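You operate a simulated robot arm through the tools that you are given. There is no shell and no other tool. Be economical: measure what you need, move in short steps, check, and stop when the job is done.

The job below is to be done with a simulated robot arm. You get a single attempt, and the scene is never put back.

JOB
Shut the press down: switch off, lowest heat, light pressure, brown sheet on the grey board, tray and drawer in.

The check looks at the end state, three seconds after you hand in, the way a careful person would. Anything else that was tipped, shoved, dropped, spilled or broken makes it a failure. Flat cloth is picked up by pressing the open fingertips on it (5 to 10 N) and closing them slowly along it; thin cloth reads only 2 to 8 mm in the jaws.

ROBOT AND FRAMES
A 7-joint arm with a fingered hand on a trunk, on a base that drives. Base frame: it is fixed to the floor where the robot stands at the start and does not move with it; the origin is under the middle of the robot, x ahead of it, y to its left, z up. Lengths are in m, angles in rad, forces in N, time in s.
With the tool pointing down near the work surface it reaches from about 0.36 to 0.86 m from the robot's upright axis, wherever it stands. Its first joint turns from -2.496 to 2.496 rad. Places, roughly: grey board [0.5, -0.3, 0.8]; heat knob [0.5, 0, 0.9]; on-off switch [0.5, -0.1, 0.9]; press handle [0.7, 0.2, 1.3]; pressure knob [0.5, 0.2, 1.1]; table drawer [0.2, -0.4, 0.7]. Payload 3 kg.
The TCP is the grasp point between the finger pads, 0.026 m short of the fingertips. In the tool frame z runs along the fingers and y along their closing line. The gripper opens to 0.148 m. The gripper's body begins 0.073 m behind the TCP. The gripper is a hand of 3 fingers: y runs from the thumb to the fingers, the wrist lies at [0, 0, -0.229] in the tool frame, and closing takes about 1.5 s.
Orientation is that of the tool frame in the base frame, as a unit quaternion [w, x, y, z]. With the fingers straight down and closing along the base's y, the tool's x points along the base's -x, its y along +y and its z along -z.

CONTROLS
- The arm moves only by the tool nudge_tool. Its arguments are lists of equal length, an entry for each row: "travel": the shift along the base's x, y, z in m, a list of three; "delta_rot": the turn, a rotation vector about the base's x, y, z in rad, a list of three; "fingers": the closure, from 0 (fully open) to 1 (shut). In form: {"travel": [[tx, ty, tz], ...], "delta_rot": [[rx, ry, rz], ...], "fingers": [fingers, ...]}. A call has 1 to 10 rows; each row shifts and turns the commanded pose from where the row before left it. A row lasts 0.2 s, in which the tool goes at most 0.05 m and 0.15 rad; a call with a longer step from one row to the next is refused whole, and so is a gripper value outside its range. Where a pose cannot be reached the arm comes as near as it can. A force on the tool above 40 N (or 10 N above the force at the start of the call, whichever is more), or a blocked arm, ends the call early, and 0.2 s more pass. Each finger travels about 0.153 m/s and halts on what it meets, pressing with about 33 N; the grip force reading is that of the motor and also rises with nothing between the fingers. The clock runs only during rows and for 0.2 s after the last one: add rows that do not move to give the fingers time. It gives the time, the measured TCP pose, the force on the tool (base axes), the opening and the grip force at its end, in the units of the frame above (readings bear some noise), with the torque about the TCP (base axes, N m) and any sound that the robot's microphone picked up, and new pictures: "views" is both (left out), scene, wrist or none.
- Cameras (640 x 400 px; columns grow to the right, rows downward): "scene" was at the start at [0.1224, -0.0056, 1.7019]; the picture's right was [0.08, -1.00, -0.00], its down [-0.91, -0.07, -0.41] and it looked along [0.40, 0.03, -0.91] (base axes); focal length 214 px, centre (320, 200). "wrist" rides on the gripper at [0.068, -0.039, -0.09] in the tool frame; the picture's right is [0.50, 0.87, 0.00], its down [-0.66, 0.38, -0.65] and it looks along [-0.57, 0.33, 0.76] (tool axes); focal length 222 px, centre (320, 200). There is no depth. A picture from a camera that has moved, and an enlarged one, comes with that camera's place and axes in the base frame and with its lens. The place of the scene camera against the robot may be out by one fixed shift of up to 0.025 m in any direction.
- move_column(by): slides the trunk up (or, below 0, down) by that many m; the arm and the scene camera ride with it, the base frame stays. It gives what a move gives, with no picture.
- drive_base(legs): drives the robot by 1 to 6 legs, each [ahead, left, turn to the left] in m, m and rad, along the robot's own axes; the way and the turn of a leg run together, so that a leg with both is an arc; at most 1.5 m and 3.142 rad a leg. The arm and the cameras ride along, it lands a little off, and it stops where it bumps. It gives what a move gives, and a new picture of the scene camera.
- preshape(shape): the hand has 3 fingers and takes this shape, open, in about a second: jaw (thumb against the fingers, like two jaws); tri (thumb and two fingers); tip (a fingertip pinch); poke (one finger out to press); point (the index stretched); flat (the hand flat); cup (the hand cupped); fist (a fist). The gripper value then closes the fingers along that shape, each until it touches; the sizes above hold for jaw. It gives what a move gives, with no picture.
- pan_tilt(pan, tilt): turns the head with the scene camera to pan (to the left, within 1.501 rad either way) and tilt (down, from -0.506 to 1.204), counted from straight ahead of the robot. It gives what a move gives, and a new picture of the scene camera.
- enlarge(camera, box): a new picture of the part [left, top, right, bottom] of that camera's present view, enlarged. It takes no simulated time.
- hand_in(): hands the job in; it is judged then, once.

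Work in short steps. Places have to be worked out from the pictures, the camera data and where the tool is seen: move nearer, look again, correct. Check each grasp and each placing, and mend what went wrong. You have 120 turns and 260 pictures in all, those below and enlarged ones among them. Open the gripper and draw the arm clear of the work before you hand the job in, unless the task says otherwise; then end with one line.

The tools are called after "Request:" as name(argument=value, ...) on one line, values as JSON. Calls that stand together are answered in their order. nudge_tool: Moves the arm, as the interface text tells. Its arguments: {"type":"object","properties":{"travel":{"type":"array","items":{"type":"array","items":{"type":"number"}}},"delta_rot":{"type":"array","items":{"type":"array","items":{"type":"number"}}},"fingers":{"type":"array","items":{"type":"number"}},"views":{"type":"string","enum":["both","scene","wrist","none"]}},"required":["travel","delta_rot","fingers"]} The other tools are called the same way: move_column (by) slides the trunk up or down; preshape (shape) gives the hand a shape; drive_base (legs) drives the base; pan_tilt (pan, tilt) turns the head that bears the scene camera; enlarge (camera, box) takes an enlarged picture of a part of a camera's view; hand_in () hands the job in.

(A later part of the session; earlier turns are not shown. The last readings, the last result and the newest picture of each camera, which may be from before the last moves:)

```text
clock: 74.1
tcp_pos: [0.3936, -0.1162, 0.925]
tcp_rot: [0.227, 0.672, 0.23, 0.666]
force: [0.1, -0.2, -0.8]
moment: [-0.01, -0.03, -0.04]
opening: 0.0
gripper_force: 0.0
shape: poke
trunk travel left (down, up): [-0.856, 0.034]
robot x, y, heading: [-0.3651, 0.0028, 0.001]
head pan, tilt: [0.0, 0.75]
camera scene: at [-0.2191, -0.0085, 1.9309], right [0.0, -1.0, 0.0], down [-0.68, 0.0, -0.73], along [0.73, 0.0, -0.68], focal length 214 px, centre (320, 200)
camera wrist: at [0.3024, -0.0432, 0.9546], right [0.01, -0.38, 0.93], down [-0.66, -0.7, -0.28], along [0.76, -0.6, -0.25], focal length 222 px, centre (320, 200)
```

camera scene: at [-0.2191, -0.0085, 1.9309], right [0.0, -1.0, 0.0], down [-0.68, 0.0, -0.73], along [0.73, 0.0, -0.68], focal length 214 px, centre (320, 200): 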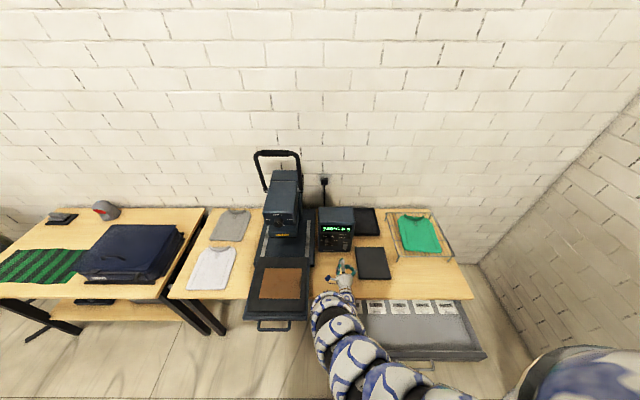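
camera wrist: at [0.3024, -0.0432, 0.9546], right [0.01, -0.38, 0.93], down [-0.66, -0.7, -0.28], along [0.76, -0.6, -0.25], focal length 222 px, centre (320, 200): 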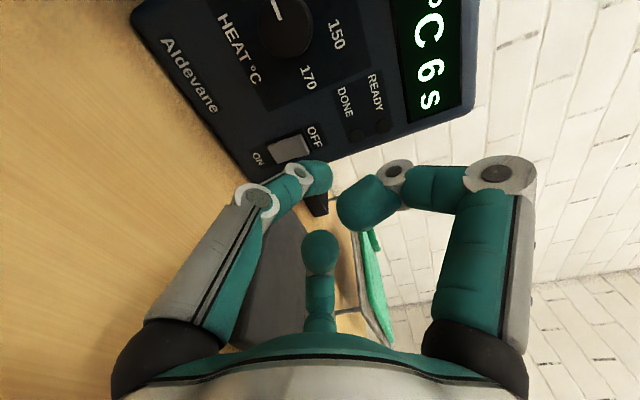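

I zoom in to see how the poking finger sticks out and what the switch looks like.

Request:
enlarge(camera="scene", box=[315, 215, 365, 300])

Request:
enlarge(camera="wrist", box=[220, 90, 420, 250])

```text
4.71 times, centred on (340, 258) of scene
camera zoom: at [-0.2191, -0.0085, 1.9309], right [0.0, -1.0, 0.0], down [-0.68, 0.0, -0.73], along [0.73, 0.0, -0.68], focal length 1009 px, centre (226, -71)
```

zoom: 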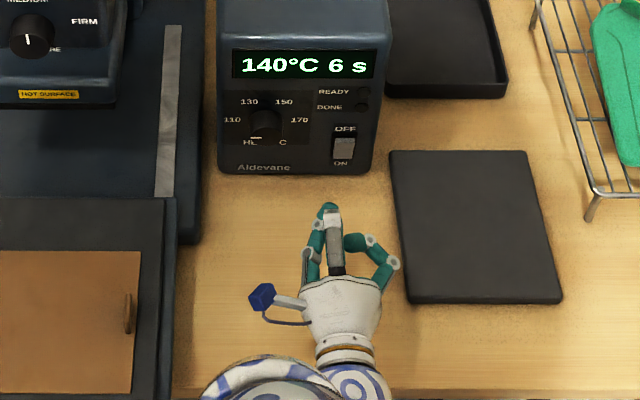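

```text
2.50 times, centred on (320, 170) of wrist
camera zoom: at [0.3024, -0.0432, 0.9546], right [0.01, -0.38, 0.93], down [-0.66, -0.7, -0.28], along [0.76, -0.6, -0.25], focal length 555 px, centre (320, 275)
```

zoom: 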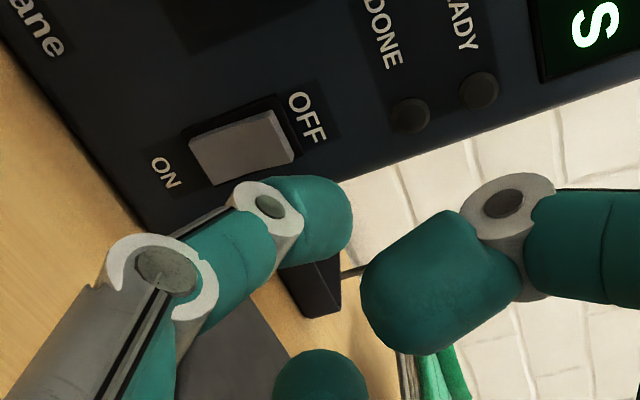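

The rocker's OFF end is at the top and sticks out, near (0.53, -0.141, 0.888). The poking fingertip lies on the tool axis. I line up and approach.

Request:
nudge_tool(travel=[[0.01, -0.012, -0.018], [0.02, -0.012, -0.018], [0.02, 0, 0], [0.02, 0, 0]], delta_rot=[[0, 0, 0], [0, 0, 0], [0, 0, 0], [0, 0, 0]], fingers=[0, 0, 0, 0], views="wrist")

Request:
enlarge(camera="wrist", box=[220, 90, 420, 250])

Request:
enlarge(camera="scene", box=[315, 205, 365, 255])

```text
clock: 75.1
tcp_pos: [0.465, -0.14, 0.8867]
tcp_rot: [0.226, 0.672, 0.231, 0.666]
force: [0.5, 0.6, 0.0]
moment: [0.0, 0.03, -0.06]
opening: 0.0003
gripper_force: 0.0
shape: poke
trunk travel left (down, up): [-0.856, 0.034]
robot x, y, heading: [-0.3673, 0.0023, 0.004]
head pan, tilt: [0.0, 0.75]
camera wrist: at [0.3724, -0.0675, 0.9167], right [0.01, -0.38, 0.93], down [-0.66, -0.7, -0.28], along [0.76, -0.6, -0.25], focal length 222 px, centre (320, 200)
```

wrist: 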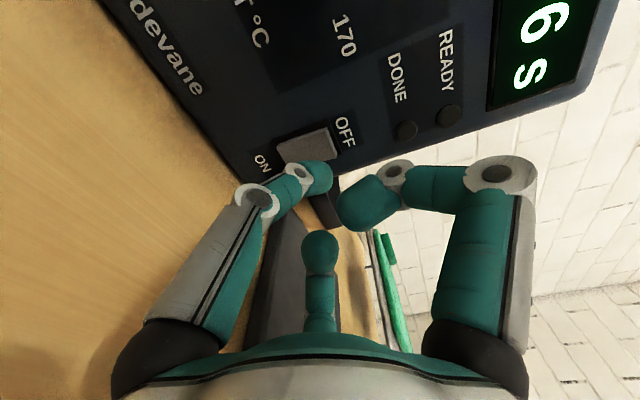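

```text
2.50 times, centred on (320, 170) of wrist
camera zoom: at [0.3724, -0.0675, 0.9167], right [0.01, -0.38, 0.93], down [-0.66, -0.7, -0.28], along [0.76, -0.6, -0.25], focal length 555 px, centre (320, 275)
```

zoom: 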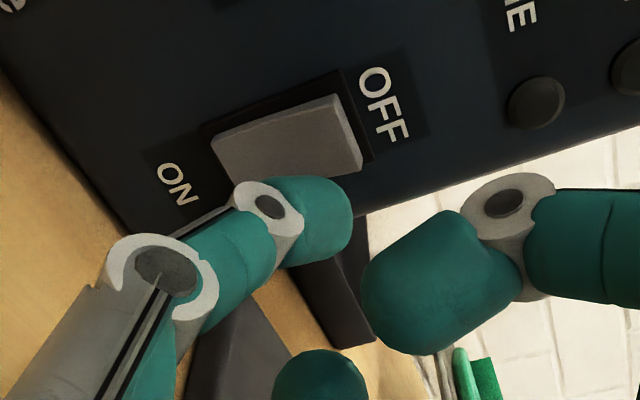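

```text
8.00 times, centred on (340, 230) of scene
camera zoom: at [-0.2193, -0.0094, 1.931], right [0.0, -1.0, 0.0], down [-0.68, 0.0, -0.73], along [0.73, 0.0, -0.68], focal length 1716 px, centre (160, -40)
```

zoom: 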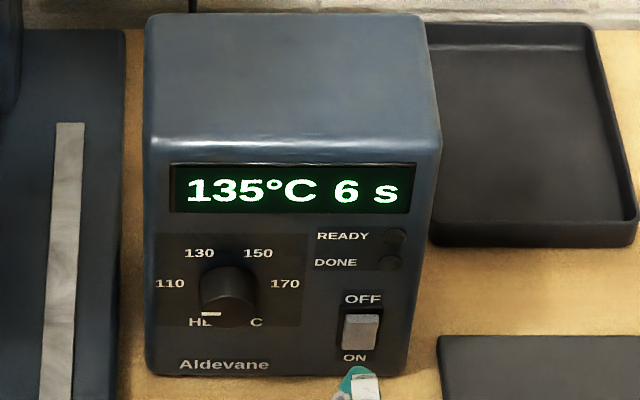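

The OFF edge measures z≈0.897 and the rocker's middle z≈0.876, at y≈-0.138. I aim at z 0.891 and press in slowly.

Request:
nudge_tool(travel=[[0.008, 0.002, 0.0045], [0.008, 0, 0], [0.008, 0, 0], [0.006, 0, 0], [0.006, 0, 0], [0.005, 0, 0], [0.005, 0, 0]], delta_rot=[[0, 0, 0], [0, 0, 0], [0, 0, 0], [0, 0, 0], [0, 0, 0], [0, 0, 0], [0, 0, 0]], fingers=[0, 0, 0, 0, 0, 0, 0], views="wrist")

Request:
enlarge(camera="scene", box=[315, 205, 365, 255])

```text
clock: 76.7
tcp_pos: [0.4915, -0.1381, 0.8943]
tcp_rot: [0.228, 0.672, 0.231, 0.666]
force: [-0.3, -0.1, 0.6]
moment: [-0.03, 0.0, 0.0]
opening: 0.0001
gripper_force: 0.0
shape: poke
out of reach, approached as far as the arm can: row 5, 6, 7
trunk travel left (down, up): [-0.856, 0.034]
robot x, y, heading: [-0.3656, 0.0014, 0.006]
head pan, tilt: [0.0, 0.75]
camera wrist: at [0.4005, -0.0653, 0.9239], right [0.01, -0.38, 0.93], down [-0.66, -0.7, -0.28], along [0.75, -0.6, -0.25], focal length 222 px, centre (320, 200)
```

wrist: 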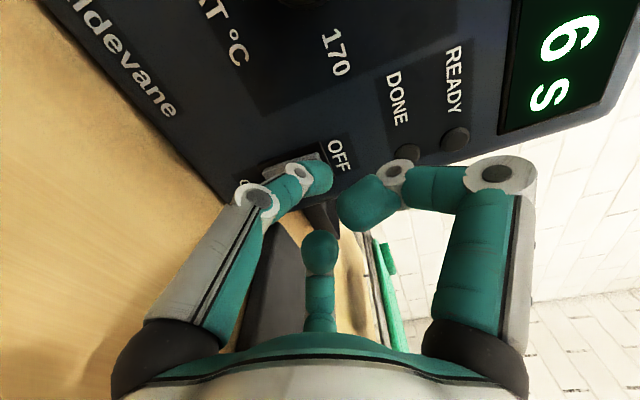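

```text
8.00 times, centred on (340, 230) of scene
camera zoom: at [-0.2189, -0.0088, 1.9309], right [0.0, -1.0, 0.0], down [-0.68, 0.0, -0.73], along [0.73, 0.0, -0.68], focal length 1716 px, centre (160, -40)
```

zoom: 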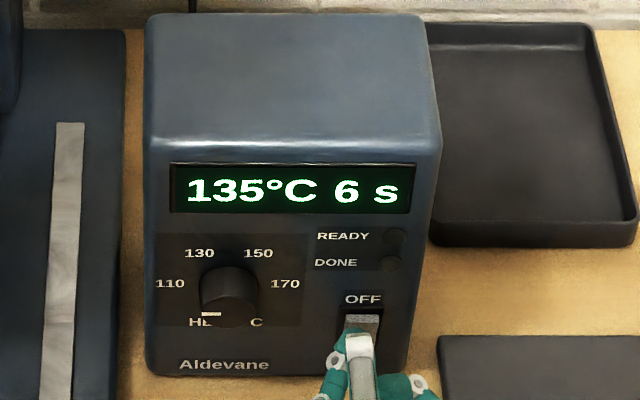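

I'm at full reach again. I pull back 4 cm, drive forward 7 cm, and press again.

Request:
nudge_tool(travel=[[-0.025, 0, -0.002], [-0.025, 0, -0.002]], delta_rot=[[0, 0, 0], [0, 0, 0]], fingers=[0, 0], views="none")

Request:
drive_base(legs=[[0.05, 0, 0]])

Request:
nudge_tool(travel=[[0, 0, 0]], delta_rot=[[0, 0, 0]], fingers=[0], views="wrist")

```text
clock: 77.3
tcp_pos: [0.4413, -0.1391, 0.89]
tcp_rot: [0.228, 0.671, 0.229, 0.667]
force: [-0.5, -0.2, -0.2]
moment: [0.01, 0.03, 0.02]
opening: 0.0001
gripper_force: 0.0
shape: poke
trunk travel left (down, up): [-0.856, 0.034]
robot x, y, heading: [-0.3657, -0.002, 0.004]
head pan, tilt: [0.0, 0.75]
```

```text
clock: 78.2
tcp_pos: [0.4926, -0.1375, 0.8893]
tcp_rot: [0.228, 0.672, 0.231, 0.666]
force: [-0.2, -0.1, 0.5]
moment: [-0.01, 0.0, 0.0]
opening: 0.0
gripper_force: 0.0
shape: poke
trunk travel left (down, up): [-0.856, 0.034]
robot x, y, heading: [-0.3156, 0.0015, 0.005]
head pan, tilt: [0.0, 0.75]
camera scene: at [-0.1662, -0.0088, 1.9307], right [0.0, -1.0, 0.0], down [-0.68, 0.0, -0.73], along [0.73, 0.0, -0.68], focal length 214 px, centre (320, 200)
```

scene: 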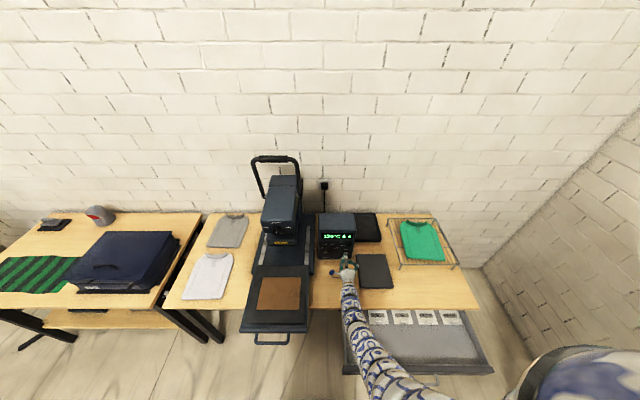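

```text
clock: 78.6
tcp_pos: [0.4927, -0.1383, 0.8906]
tcp_rot: [0.228, 0.672, 0.23, 0.666]
force: [-0.5, 0.3, -1.1]
moment: [0.0, -0.03, -0.01]
opening: 0.0001
gripper_force: 0.0
shape: poke
trunk travel left (down, up): [-0.856, 0.034]
robot x, y, heading: [-0.3127, -0.0009, 0.004]
head pan, tilt: [0.0, 0.75]
camera wrist: at [0.4014, -0.0657, 0.9189], right [0.01, -0.38, 0.93], down [-0.66, -0.7, -0.28], along [0.75, -0.6, -0.25], focal length 222 px, centre (320, 200)
```

wrist: 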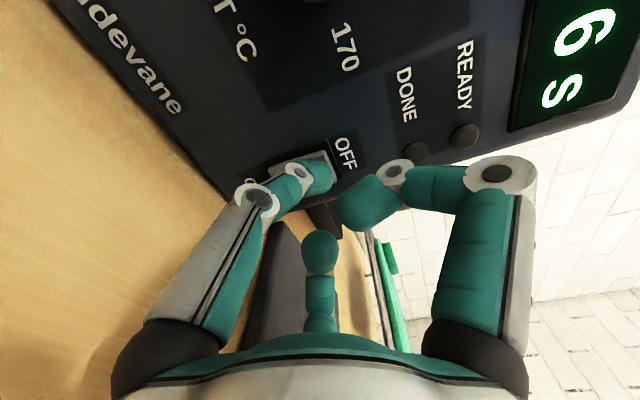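

The pose is good. I press forward in small steps.

Request:
nudge_tool(travel=[[0.006, 0, 0], [0.006, 0, 0], [0.006, 0, 0], [0.005, 0, 0], [0.004, 0, 0], [0.004, 0, 0]], delta_rot=[[0, 0, 0], [0, 0, 0], [0, 0, 0], [0, 0, 0], [0, 0, 0], [0, 0, 0]], fingers=[0, 0, 0, 0, 0, 0], views="wrist")

Request:
enlarge(camera="scene", box=[310, 205, 370, 265])

```text
clock: 79.5
tcp_pos: [0.5051, -0.1372, 0.8866]
tcp_rot: [0.227, 0.674, 0.233, 0.663]
force: [-22.8, 0.3, 8.2]
moment: [-0.07, -0.23, -0.24]
opening: 0.0
gripper_force: 0.1
shape: poke
trunk travel left (down, up): [-0.856, 0.034]
robot x, y, heading: [-0.3129, 0.0009, -0.001]
head pan, tilt: [0.0, 0.75]
stopped in row 4: the force on the tool passed its limit at 41 N (the readings are from after the stop); the commanded pose is now the measured one
camera wrist: at [0.415, -0.0649, 0.916], right [0.02, -0.38, 0.93], down [-0.66, -0.7, -0.27], along [0.75, -0.6, -0.26], focal length 222 px, centre (320, 200)
```

wrist: 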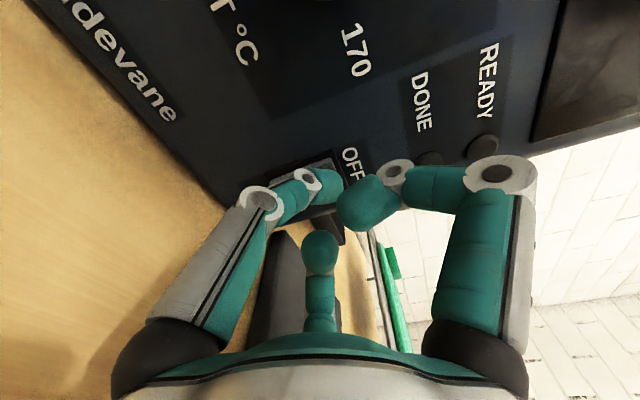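

```text
6.67 times, centred on (340, 235) of scene
camera zoom: at [-0.1731, -0.0085, 1.9315], right [0.0, -1.0, 0.0], down [-0.68, 0.0, -0.73], along [0.73, 0.0, -0.68], focal length 1430 px, centre (187, -33)
```

zoom: 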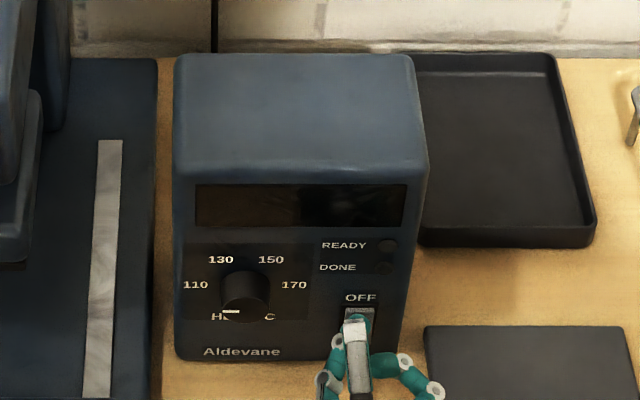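

The display went dark, so the switch is off. I back out, set the jaw shape, reverse the base, and go up to the pressure knob at about y 0.2, z 1.1.

Request:
nudge_tool(travel=[[-0.02, 0, 0], [-0.03, 0, 0.01]], delta_rot=[[0, 0, 0], [0, 0, 0]], fingers=[0, 0], views="none")

Request:
drive_base(legs=[[-0.25, 0, 0]])

Request:
preshape(shape="jaw")

Request:
nudge_tool(travel=[[0.02, 0.03, 0.03], [0.02, 0.03, 0.03], [0.02, 0.04, 0.03], [0.02, 0.04, 0.03], [0, 0.04, 0.02], [0, 0.04, 0.02], [0, 0.04, 0.02], [0, 0.04, 0.02], [0, 0.03, 0]], delta_rot=[[0, 0, 0], [0, 0, 0], [0, 0, 0], [0, 0, 0], [0, 0, 0], [0, 0, 0], [0, 0, 0], [0, 0, 0], [0, 0, 0]], fingers=[0.3, 0.3, 0.3, 0.3, 0.3, 0.3, 0.3, 0.3, 0.3], views="both")

```text
clock: 80.1
tcp_pos: [0.4603, -0.137, 0.8978]
tcp_rot: [0.228, 0.674, 0.232, 0.664]
force: [-0.5, -0.4, 0.2]
moment: [0.03, 0.01, 0.0]
opening: 0.0002
gripper_force: 0.1
shape: poke
trunk travel left (down, up): [-0.856, 0.034]
robot x, y, heading: [-0.3176, 0.0024, 0.006]
head pan, tilt: [0.0, 0.75]
```

```text
clock: 81.9
tcp_pos: [0.2096, -0.1358, 0.8968]
tcp_rot: [0.226, 0.673, 0.234, 0.665]
force: [-0.2, -0.1, 0.1]
moment: [0.0, 0.02, 0.0]
opening: 0.0005
gripper_force: 0.1
shape: poke
trunk travel left (down, up): [-0.856, 0.034]
robot x, y, heading: [-0.5641, 0.0013, 0.009]
head pan, tilt: [0.0, 0.75]
camera scene: at [-0.4221, -0.0091, 1.9311], right [0.01, -1.0, 0.0], down [-0.68, -0.01, -0.73], along [0.73, 0.01, -0.68], focal length 214 px, centre (320, 200)
```

scene: 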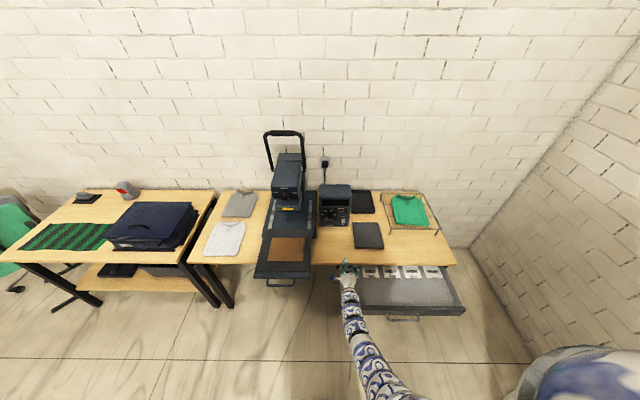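

```text
clock: 82.8
tcp_pos: [0.2097, -0.1354, 0.8966]
tcp_rot: [0.226, 0.673, 0.234, 0.664]
force: [-0.2, -0.3, 0.0]
moment: [0.01, -0.03, -0.02]
opening: 0.1478
gripper_force: 0.1
shape: jaw
trunk travel left (down, up): [-0.856, 0.034]
robot x, y, heading: [-0.5658, 0.0005, 0.004]
head pan, tilt: [0.0, 0.75]
```

```text
refused: row 3 steps farther than a row can; nothing moved
```

The call was refused because one step was too long, so I repeat it with shorter steps.

Request:
nudge_tool(travel=[[0.02, 0.025, 0.03], [0.02, 0.025, 0.03], [0.02, 0.025, 0.03], [0.02, 0.03, 0.03], [0, 0.04, 0.02], [0, 0.04, 0.02], [0, 0.04, 0.02], [0, 0.04, 0.02], [0, 0.04, 0], [0, 0.03, 0]], delta_rot=[[0, 0, 0], [0, 0, 0], [0, 0, 0], [0, 0, 0], [0, 0, 0], [0, 0, 0], [0, 0, 0], [0, 0, 0], [0, 0, 0], [0, 0, 0]], fingers=[0.3, 0.3, 0.3, 0.3, 0.3, 0.3, 0.3, 0.3, 0.3, 0.3], views="both")

```text
clock: 85.0
tcp_pos: [0.2906, 0.2012, 1.0963]
tcp_rot: [0.226, 0.673, 0.234, 0.665]
force: [-0.2, -0.1, -0.7]
moment: [-0.02, -0.04, -0.01]
opening: 0.1039
gripper_force: 0.0
shape: jaw
trunk travel left (down, up): [-0.856, 0.034]
robot x, y, heading: [-0.567, 0.0013, 0.012]
head pan, tilt: [0.0, 0.75]
camera scene: at [-0.4198, -0.0086, 1.9308], right [0.01, -1.0, 0.0], down [-0.68, -0.01, -0.73], along [0.73, 0.01, -0.68], focal length 214 px, centre (320, 200)
camera wrist: at [0.1982, 0.2732, 1.1267], right [0.02, -0.38, 0.93], down [-0.65, -0.71, -0.27], along [0.76, -0.6, -0.26], focal length 222 px, centre (320, 200)
```

scene: 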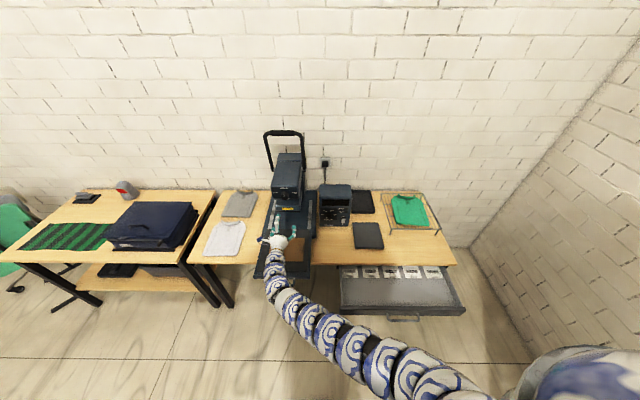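
wrist: 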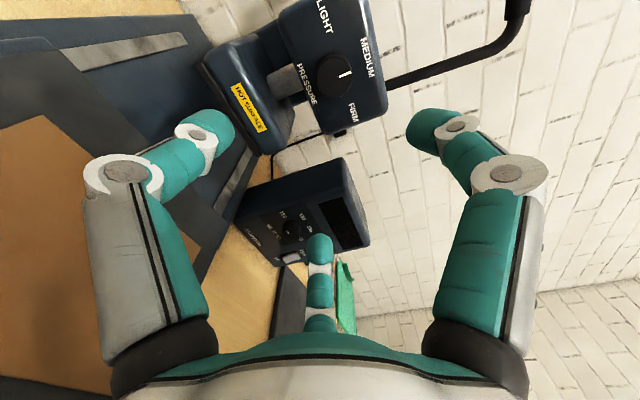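

The pressure knob's pointer is on MEDIUM, and the knob sits near y 0.217, z 1.116. I align, then drive 0.12 m forward.

Request:
nudge_tool(travel=[[0, 0.008, 0.01], [0, 0.007, 0.009]], delta_rot=[[0, 0, 0], [0, 0, 0]], fingers=[0.3, 0.3], views="none")

Request:
drive_base(legs=[[0.12, 0, 0]])

Request:
nudge_tool(travel=[[0, 0, 0]], delta_rot=[[0, 0, 0]], fingers=[0.3], views="wrist")

```text
clock: 85.6
tcp_pos: [0.2898, 0.2139, 1.1163]
tcp_rot: [0.225, 0.673, 0.233, 0.664]
force: [-0.3, -0.4, 0.3]
moment: [0.01, -0.01, -0.03]
opening: 0.1041
gripper_force: 0.2
shape: jaw
trunk travel left (down, up): [-0.856, 0.034]
robot x, y, heading: [-0.57, -0.0005, 0.005]
head pan, tilt: [0.0, 0.75]
```

```text
clock: 86.9
tcp_pos: [0.4125, 0.2148, 1.1138]
tcp_rot: [0.226, 0.673, 0.233, 0.664]
force: [0.4, 0.9, 0.2]
moment: [-0.03, -0.04, 0.02]
opening: 0.104
gripper_force: 0.0
shape: jaw
trunk travel left (down, up): [-0.856, 0.034]
robot x, y, heading: [-0.4467, -0.0013, 0.01]
head pan, tilt: [0.0, 0.75]
camera scene: at [-0.2974, -0.0079, 1.9307], right [0.01, -1.0, 0.0], down [-0.68, -0.01, -0.73], along [0.73, 0.01, -0.68], focal length 214 px, centre (320, 200)
```

scene: 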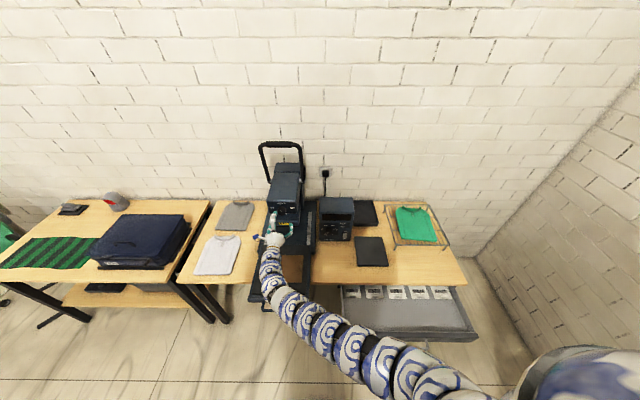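

```text
clock: 87.3
tcp_pos: [0.4115, 0.2151, 1.1159]
tcp_rot: [0.225, 0.673, 0.233, 0.665]
force: [-0.9, -0.4, 0.0]
moment: [0.01, 0.01, 0.0]
opening: 0.1037
gripper_force: 0.1
shape: jaw
trunk travel left (down, up): [-0.856, 0.034]
robot x, y, heading: [-0.4443, -0.0027, 0.012]
head pan, tilt: [0.0, 0.75]
camera wrist: at [0.3198, 0.2874, 1.1451], right [0.02, -0.38, 0.93], down [-0.65, -0.71, -0.28], along [0.76, -0.6, -0.26], focal length 222 px, centre (320, 200)
```

wrist: 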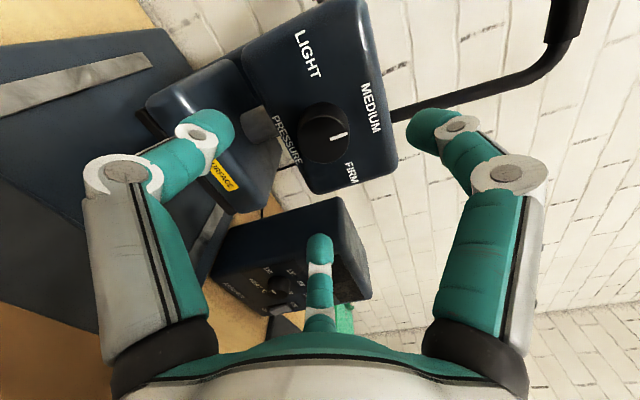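

Triangulation gives the knob front as (0.483, 0.219, 1.118). I advance around it.

Request:
nudge_tool(travel=[[0.015, 0.004, 0.002], [0.015, 0, 0], [0.012, 0, 0], [0.01, 0, 0], [0.006, 0, 0]], delta_rot=[[0, 0, 0], [0, 0, 0], [0, 0, 0], [0, 0, 0], [0, 0, 0]], fingers=[0.3, 0.35, 0.35, 0.35, 0.35], views="wrist")

Request:
enlarge(camera="scene", box=[245, 180, 315, 250])

```text
clock: 88.5
tcp_pos: [0.4671, 0.2184, 1.1176]
tcp_rot: [0.226, 0.673, 0.234, 0.664]
force: [-0.2, 0.6, -0.6]
moment: [0.0, -0.03, -0.01]
opening: 0.0965
gripper_force: 0.0
shape: jaw
trunk travel left (down, up): [-0.856, 0.034]
robot x, y, heading: [-0.4485, 0.0024, 0.01]
head pan, tilt: [0.0, 0.75]
camera wrist: at [0.3771, 0.2914, 1.1478], right [0.02, -0.38, 0.93], down [-0.65, -0.71, -0.28], along [0.76, -0.6, -0.26], focal length 222 px, centre (320, 200)
```

wrist: 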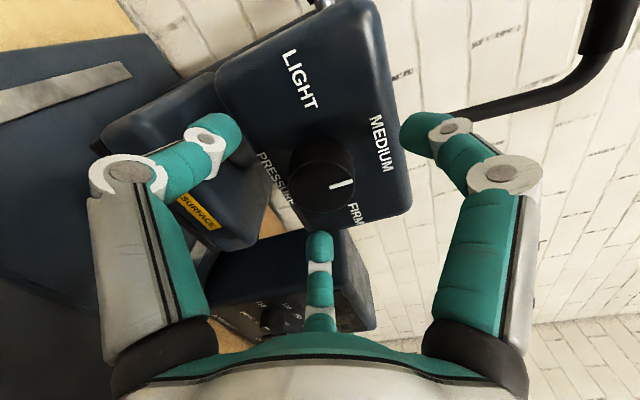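

```text
5.71 times, centred on (280, 215) of scene
camera zoom: at [-0.2997, -0.0078, 1.9309], right [0.01, -1.0, 0.0], down [-0.68, -0.01, -0.73], along [0.73, 0.01, -0.68], focal length 1226 px, centre (549, 114)
```

zoom: 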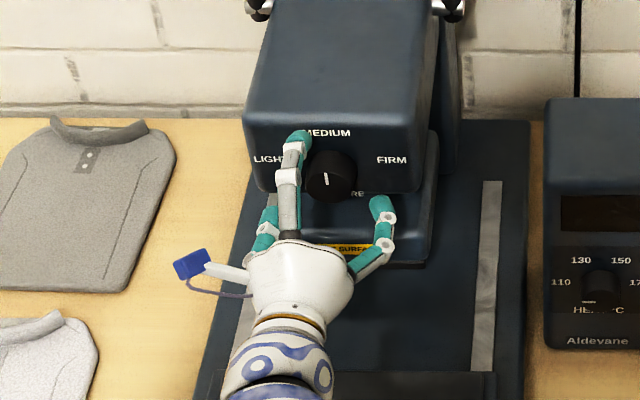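

The tool is centred on the knob. I go 8 mm deeper and close.

Request:
nudge_tool(travel=[[0.004, 0, 0], [0.004, 0, 0], [0, 0, 0], [0, 0, 0], [0, 0, 0], [0, 0, 0]], delta_rot=[[0, 0, 0], [0, 0, 0], [0, 0, 0], [0, 0, 0], [0, 0, 0], [0, 0, 0]], fingers=[0.35, 0.35, 0.5, 0.65, 0.75, 0.75], views="wrist")

```text
clock: 89.9
tcp_pos: [0.4778, 0.2167, 1.1189]
tcp_rot: [0.225, 0.673, 0.233, 0.665]
force: [-3.9, -5.8, -2.2]
moment: [-0.02, 0.07, -0.2]
opening: 0.0398
gripper_force: 0.1
shape: jaw
trunk travel left (down, up): [-0.856, 0.034]
robot x, y, heading: [-0.4463, -0.0019, 0.012]
head pan, tilt: [0.0, 0.75]
camera wrist: at [0.3847, 0.2903, 1.1482], right [0.02, -0.38, 0.93], down [-0.65, -0.71, -0.28], along [0.76, -0.6, -0.26], focal length 222 px, centre (320, 200)
```

wrist: 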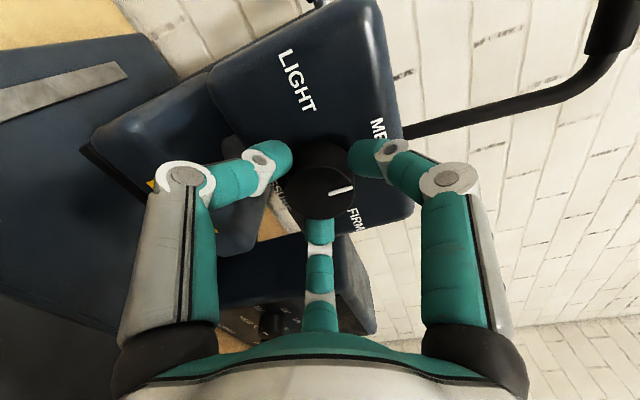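

The fingers are just touching, at 40 mm. I close firmly and turn counter-clockwise about 0.9 rad.

Request:
nudge_tool(travel=[[0, 0, 0], [0, 0, 0], [0, 0, 0], [0, 0, 0], [0, 0, 0], [0, 0, 0], [0, 0, 0], [0, 0, 0], [0, 0, 0]], delta_rot=[[0, 0, 0], [0, 0, 0], [-0.12, 0, 0], [-0.12, 0, 0], [-0.12, 0, 0], [-0.12, 0, 0], [-0.12, 0, 0], [-0.12, 0, 0], [-0.12, 0, 0]], fingers=[0.88, 0.88, 0.88, 0.88, 0.88, 0.88, 0.88, 0.88, 0.88], views="wrist")

Request:
enlarge(camera="wrist", box=[220, 70, 460, 230])

```text
clock: 91.9
tcp_pos: [0.4768, 0.2195, 1.1164]
tcp_rot: [0.479, 0.522, 0.486, 0.511]
force: [-2.5, 1.5, -16.6]
moment: [0.14, 0.46, -0.12]
opening: 0.0328
gripper_force: 33.3
shape: jaw
trunk travel left (down, up): [-0.856, 0.034]
robot x, y, heading: [-0.4499, -0.0034, 0.011]
head pan, tilt: [0.0, 0.75]
camera wrist: at [0.3852, 0.2908, 1.0818], right [0.02, 0.44, 0.9], down [-0.65, -0.68, 0.35], along [0.76, -0.59, 0.27], focal length 222 px, centre (320, 200)
```

wrist: 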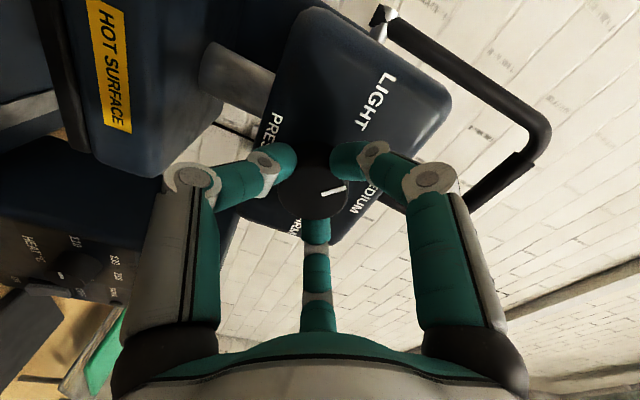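

```text
2.50 times, centred on (340, 150) of wrist
camera zoom: at [0.3852, 0.2908, 1.0818], right [0.02, 0.44, 0.9], down [-0.65, -0.68, 0.35], along [0.76, -0.59, 0.27], focal length 555 px, centre (270, 325)
```

zoom: 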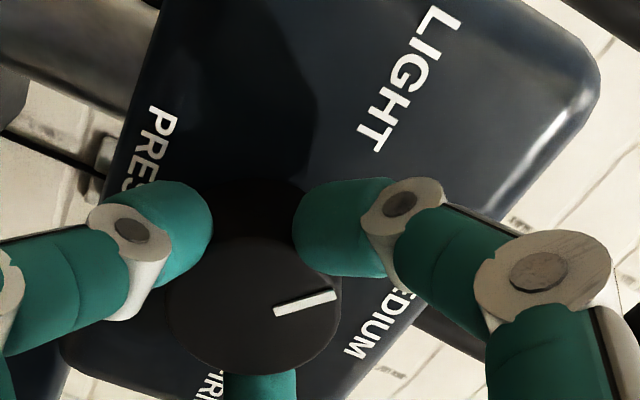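

The pointer is a bit over halfway from MEDIUM to LIGHT. I turn about 0.7 rad more.

Request:
nudge_tool(travel=[[0, 0, -0.002], [0, 0, 0], [0, 0, 0], [0, 0, 0], [0, 0, 0], [0, 0, 0]], delta_rot=[[-0.12, 0, 0], [-0.12, 0, 0], [-0.12, 0, 0], [-0.12, 0, 0], [-0.12, 0, 0], [-0.12, 0, 0]], fingers=[0.88, 0.88, 0.88, 0.88, 0.88, 0.88], views="none")

Request:
enlarge(camera="wrist", box=[220, 70, 460, 230])

```text
clock: 93.3
tcp_pos: [0.4775, 0.222, 1.1106]
tcp_rot: [0.631, 0.319, 0.636, 0.307]
force: [-5.2, 8.8, -35.3]
moment: [1.06, 0.92, -0.05]
opening: 0.0328
gripper_force: 32.8
shape: jaw
trunk travel left (down, up): [-0.856, 0.034]
robot x, y, heading: [-0.4449, 0.0043, 0.011]
head pan, tilt: [0.0, 0.75]
```

```text
2.50 times, centred on (340, 150) of wrist
camera zoom: at [0.3851, 0.254, 1.0383], right [0.02, 0.92, 0.38], down [-0.65, -0.28, 0.71], along [0.76, -0.26, 0.59], focal length 555 px, centre (270, 325)
```

zoom: 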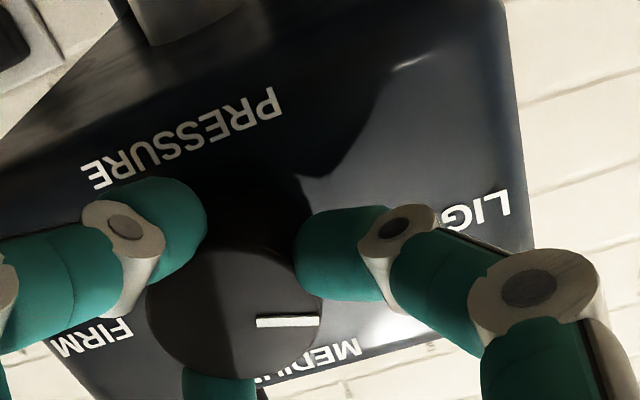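

The pointer lines up with LIGHT and the torque rose to 1 Nm, so it's at its stop. I release and back out.

Request:
nudge_tool(travel=[[0, 0, 0], [0, 0, 0], [0, 0, 0], [0, 0, 0], [-0.01, 0, 0], [-0.02, 0, 0], [-0.03, 0, 0], [-0.03, 0, 0]], delta_rot=[[0, 0, 0], [0, 0, 0], [0, 0, 0], [0, 0, 0], [0, 0, 0], [0, 0, 0], [0, 0, 0], [0, 0, 0]], fingers=[0.7, 0.5, 0.35, 0.35, 0.35, 0.35, 0.35, 0.35], views="wrist")

Request:
enlarge(camera="scene", box=[245, 180, 315, 250])

```text
clock: 95.1
tcp_pos: [0.3862, 0.2196, 1.1172]
tcp_rot: [0.633, 0.32, 0.633, 0.31]
force: [-0.3, -0.5, 0.2]
moment: [0.01, 0.03, 0.02]
opening: 0.0959
gripper_force: 0.1
shape: jaw
trunk travel left (down, up): [-0.856, 0.034]
robot x, y, heading: [-0.4431, 0.0008, 0.007]
head pan, tilt: [0.0, 0.75]
camera wrist: at [0.2939, 0.2515, 1.0436], right [0.02, 0.92, 0.39], down [-0.65, -0.28, 0.7], along [0.76, -0.26, 0.6], focal length 222 px, centre (320, 200)
```

wrist: 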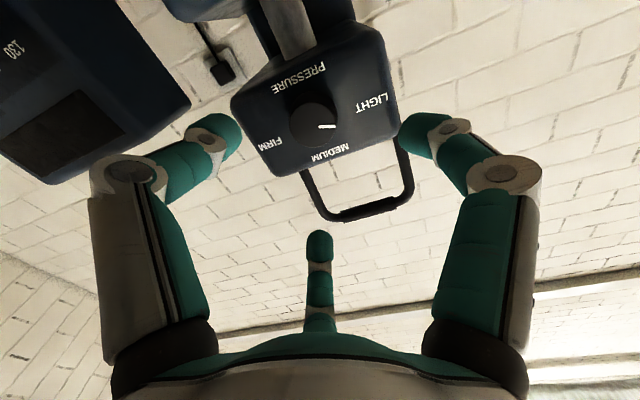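

```text
5.71 times, centred on (280, 215) of scene
camera zoom: at [-0.2994, -0.0097, 1.9308], right [0.01, -1.0, 0.0], down [-0.68, -0.01, -0.73], along [0.73, 0.01, -0.68], focal length 1226 px, centre (549, 114)
```

zoom: 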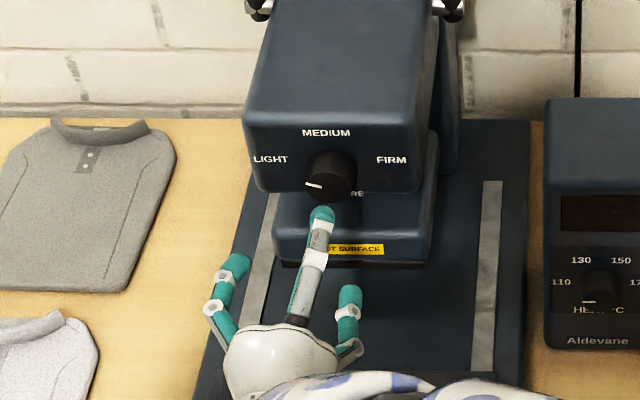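

The pointer is at LIGHT, and the heat dial is still at 110. Now the sheet: I pull back and lower while rolling, so I can then pitch the tool straight down with the fingers closing along y.

Request:
nudge_tool(travel=[[-0.02, -0.01, 0], [-0.02, -0.01, 0], [-0.01, -0.01, -0.02], [0, -0.01, -0.02], [0, -0.01, -0.02], [0, -0.01, -0.02], [0, -0.01, -0.02]], delta_rot=[[-0.13, 0, 0], [-0.13, 0, 0], [-0.13, 0, 0], [-0.13, 0, 0], [-0.13, 0, 0], [-0.13, 0, 0], [-0.13, 0, 0]], fingers=[0.3, 0.3, 0.3, 0.3, 0.3, 0.3, 0.3], views="none")

Request:
nudge_tool(travel=[[0, 0, 0], [0, 0, 0], [0, 0, 0], [0, 0, 0], [0, 0, 0], [0, 0, 0]], delta_rot=[[0, 0.145, 0], [0, 0.145, 0], [0, 0.145, 0], [0, 0.145, 0], [0, 0.145, 0], [0, 0.145, 0]], fingers=[0.3, 0.3, 0.3, 0.3, 0.3, 0.3], views="both")

```text
clock: 96.7
tcp_pos: [0.3376, 0.1486, 1.0149]
tcp_rot: [0.709, 0.007, 0.705, -0.003]
force: [0.5, 0.3, -0.1]
moment: [-0.01, -0.02, -0.03]
opening: 0.1033
gripper_force: 0.1
shape: jaw
trunk travel left (down, up): [-0.856, 0.034]
robot x, y, heading: [-0.447, 0.0027, 0.006]
head pan, tilt: [0.0, 0.75]
```

```text
clock: 98.1
tcp_pos: [0.3368, 0.1499, 1.0159]
tcp_rot: [0.346, 0.006, 0.938, -0.006]
force: [-0.4, 0.0, 0.2]
moment: [0.01, 0.01, 0.0]
opening: 0.1036
gripper_force: 0.0
shape: jaw
trunk travel left (down, up): [-0.856, 0.034]
robot x, y, heading: [-0.4456, 0.0004, 0.005]
head pan, tilt: [0.0, 0.75]
camera scene: at [-0.3, -0.0073, 1.9309], right [0.01, -1.0, 0.0], down [-0.68, -0.01, -0.73], along [0.73, 0.01, -0.68], focal length 214 px, centre (320, 200)
camera wrist: at [0.225, 0.114, 1.0395], right [-0.37, 0.87, -0.33], down [0.08, 0.38, 0.92], along [0.93, 0.31, -0.21], focal length 222 px, centre (320, 200)
```

scene: 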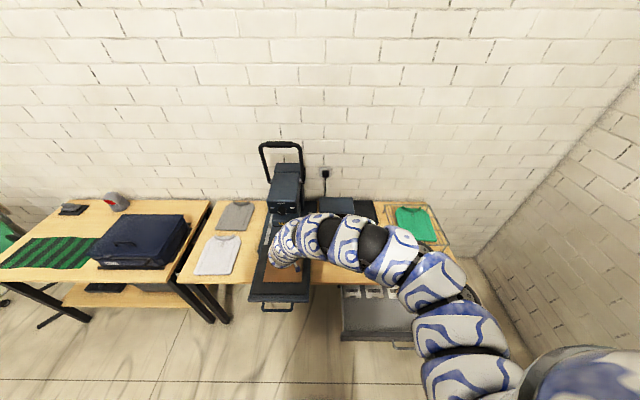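
wrist: 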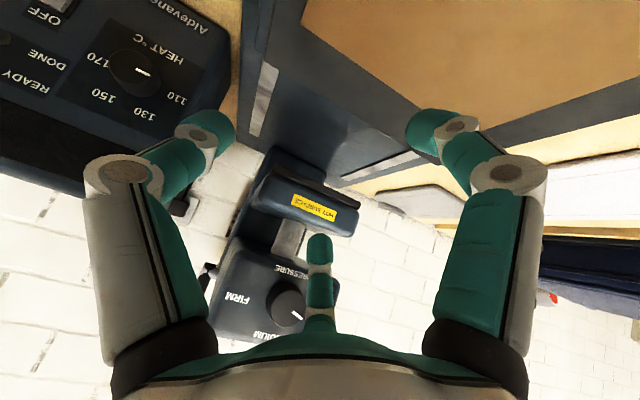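

It's working. I finish the pitch to straight down, and back up slightly to x≈0.31.

Request:
nudge_tool(travel=[[-0.005, -0.01, 0], [-0.005, -0.01, 0], [-0.005, -0.01, 0], [-0.005, -0.01, -0.01], [-0.005, -0.005, -0.02]], delta_rot=[[0, 0.145, 0], [0, 0.145, 0], [0, 0.145, 0], [0, 0.145, 0], [0, 0.135, 0]], fingers=[0.3, 0.3, 0.3, 0.3, 0.3], views="both")

```text
clock: 99.3
tcp_pos: [0.3107, 0.1301, 0.9679]
tcp_rot: [0.199, 0.012, 0.98, -0.004]
force: [0.4, -0.2, 0.6]
moment: [-0.01, 0.0, -0.03]
opening: 0.1033
gripper_force: 0.1
shape: jaw
out of reach, approached as far as the arm can: row 2, 3, 4, 5
trunk travel left (down, up): [-0.856, 0.034]
robot x, y, heading: [-0.4458, 0.0003, 0.005]
head pan, tilt: [0.0, 0.75]
camera scene: at [-0.2999, -0.0081, 1.9309], right [0.01, -1.0, 0.0], down [-0.68, -0.01, -0.73], along [0.73, 0.01, -0.68], focal length 214 px, centre (320, 200)
camera wrist: at [0.2108, 0.0933, 1.0234], right [-0.44, 0.88, -0.2], down [0.36, 0.37, 0.86], along [0.82, 0.31, -0.48], focal length 222 px, centre (320, 200)
```

scene: 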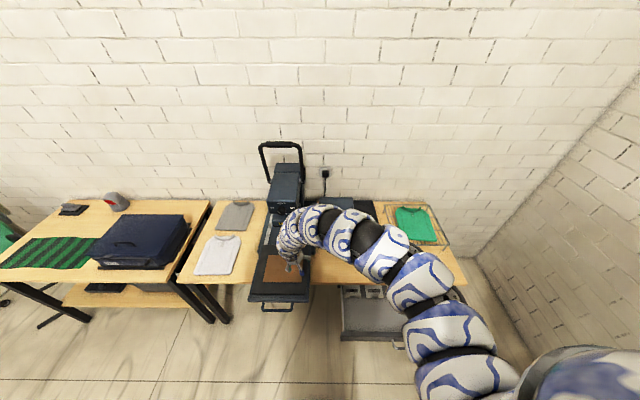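
wrist: 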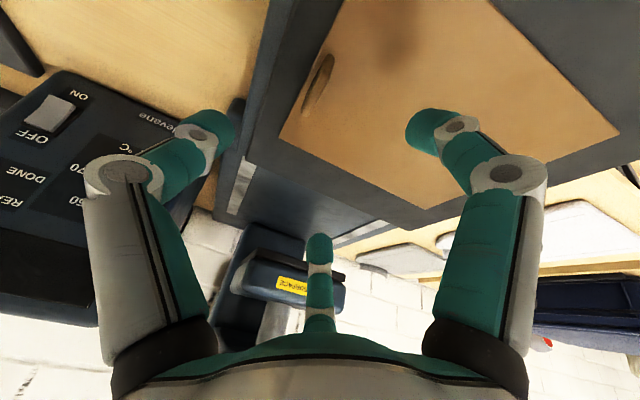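

The tool is still tilted 0.4 rad, which is fine for pinching the tab across y. The tab is near (0.317, 0.111). I shift right and lower to triangulate its height.

Request:
nudge_tool(travel=[[0, -0.01, -0.02], [0, -0.009, -0.02], [-0.005, 0, 0], [-0.005, 0, 0]], delta_rot=[[0, 0, 0], [0, 0, 0], [0, 0.1, 0], [0, 0.1, 0]], fingers=[0.45, 0.5, 0.5, 0.5], views="wrist")

```text
clock: 100.3
tcp_pos: [0.309, 0.1102, 0.9282]
tcp_rot: [0.179, 0.012, 0.984, -0.004]
force: [-0.5, 0.4, 0.1]
moment: [-0.03, -0.02, -0.01]
opening: 0.0744
gripper_force: 0.0
shape: jaw
out of reach, approached as far as the arm can: row 3, 4
trunk travel left (down, up): [-0.856, 0.034]
robot x, y, heading: [-0.4447, 0.004, 0.005]
head pan, tilt: [0.0, 0.75]
camera wrist: at [0.2115, 0.0753, 0.9872], right [-0.45, 0.88, -0.18], down [0.39, 0.37, 0.84], along [0.8, 0.31, -0.51], focal length 222 px, centre (320, 200)
```

wrist: 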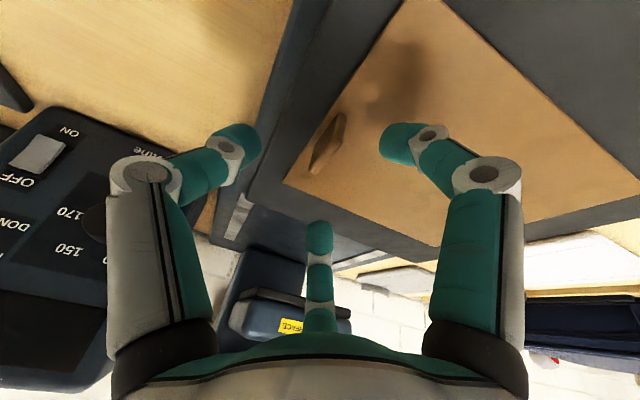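

The two views agree: the tab is at (0.307, 0.110, 0.884). I lower so the fingertips straddle it just above the sheet.

Request:
nudge_tool(travel=[[-0.008, 0, -0.009], [-0.004, 0, -0.009], [0, 0, -0.006]], delta_rot=[[0, 0, 0], [0, 0, 0], [0, 0, 0]], fingers=[0.5, 0.5, 0.5], views="wrist")

Request:
enlarge(camera="wrist", box=[200, 60, 440, 220])

```text
clock: 101.1
tcp_pos: [0.2967, 0.1111, 0.9046]
tcp_rot: [0.181, 0.012, 0.983, -0.003]
force: [-0.1, 2.8, 17.6]
moment: [0.41, 0.25, -0.01]
opening: 0.071
gripper_force: 0.1
shape: jaw
trunk travel left (down, up): [-0.856, 0.034]
robot x, y, heading: [-0.4495, -0.0017, 0.007]
head pan, tilt: [0.0, 0.75]
camera wrist: at [0.1995, 0.0748, 0.9643], right [-0.45, 0.88, -0.18], down [0.39, 0.37, 0.84], along [0.81, 0.31, -0.51], focal length 222 px, centre (320, 200)
```

wrist: 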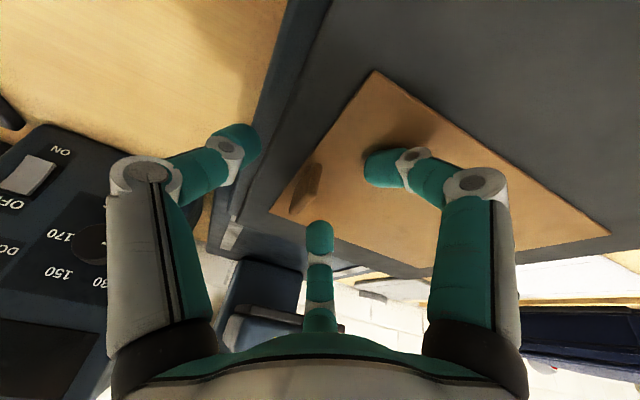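

```text
2.50 times, centred on (320, 140) of wrist
camera zoom: at [0.1995, 0.0748, 0.9643], right [-0.45, 0.88, -0.18], down [0.39, 0.37, 0.84], along [0.81, 0.31, -0.51], focal length 555 px, centre (320, 350)
```

zoom: 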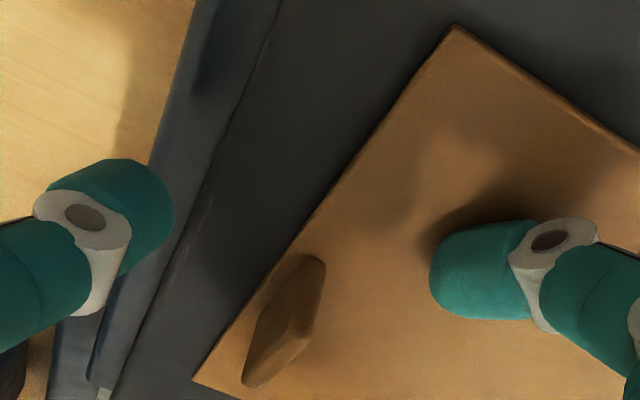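

The left fingertip touched the sheet, at about 18 N. I lift 4 mm, move 13 mm forward to centre on the tab, and close slowly.

Request:
nudge_tool(travel=[[0, 0, 0.004], [0.013, 0, 0.0], [0, 0, 0], [0, 0, 0], [0, 0, 0], [0, 0, 0], [0, 0, 0], [0, 0, 0]], delta_rot=[[0, 0, 0], [0, 0, 0], [0, 0, 0], [0, 0, 0], [0, 0, 0], [0, 0, 0], [0, 0, 0], [0, 0, 0]], fingers=[0.5, 0.5, 0.6, 0.7, 0.8, 0.9, 1.0, 1.0], views="wrist")

Request:
enlarge(camera="wrist", box=[200, 60, 440, 220])

```text
clock: 102.9
tcp_pos: [0.3099, 0.111, 0.9078]
tcp_rot: [0.179, 0.013, 0.984, -0.003]
force: [-0.6, -0.4, 0.2]
moment: [-0.03, 0.03, 0.01]
opening: 0.0047
gripper_force: 32.9
shape: jaw
trunk travel left (down, up): [-0.856, 0.034]
robot x, y, heading: [-0.4485, -0.0004, 0.007]
head pan, tilt: [0.0, 0.75]
camera wrist: at [0.2123, 0.0755, 0.9673], right [-0.45, 0.88, -0.18], down [0.39, 0.37, 0.84], along [0.8, 0.31, -0.51], focal length 222 px, centre (320, 200)
```

wrist: 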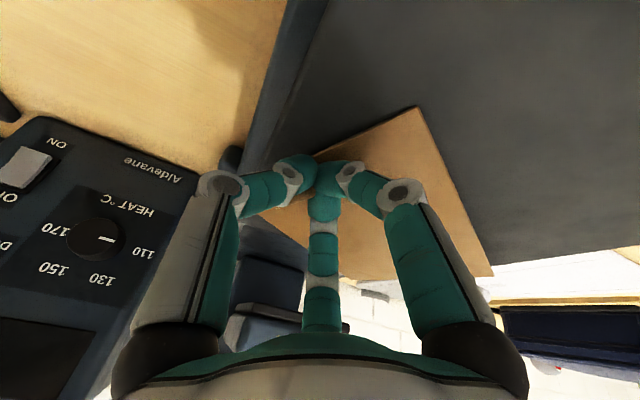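

```text
2.50 times, centred on (320, 140) of wrist
camera zoom: at [0.2123, 0.0755, 0.9673], right [-0.45, 0.88, -0.18], down [0.39, 0.37, 0.84], along [0.8, 0.31, -0.51], focal length 555 px, centre (320, 350)
```

zoom: 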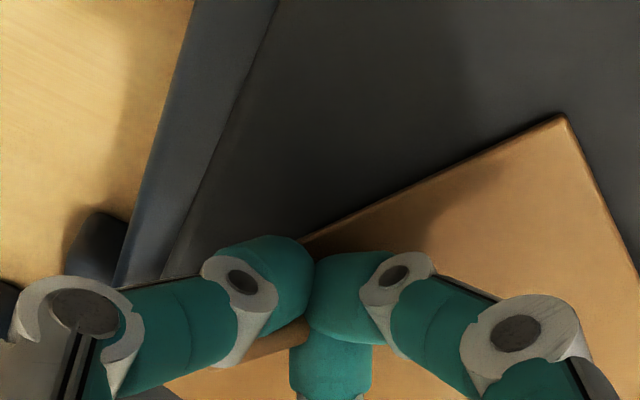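

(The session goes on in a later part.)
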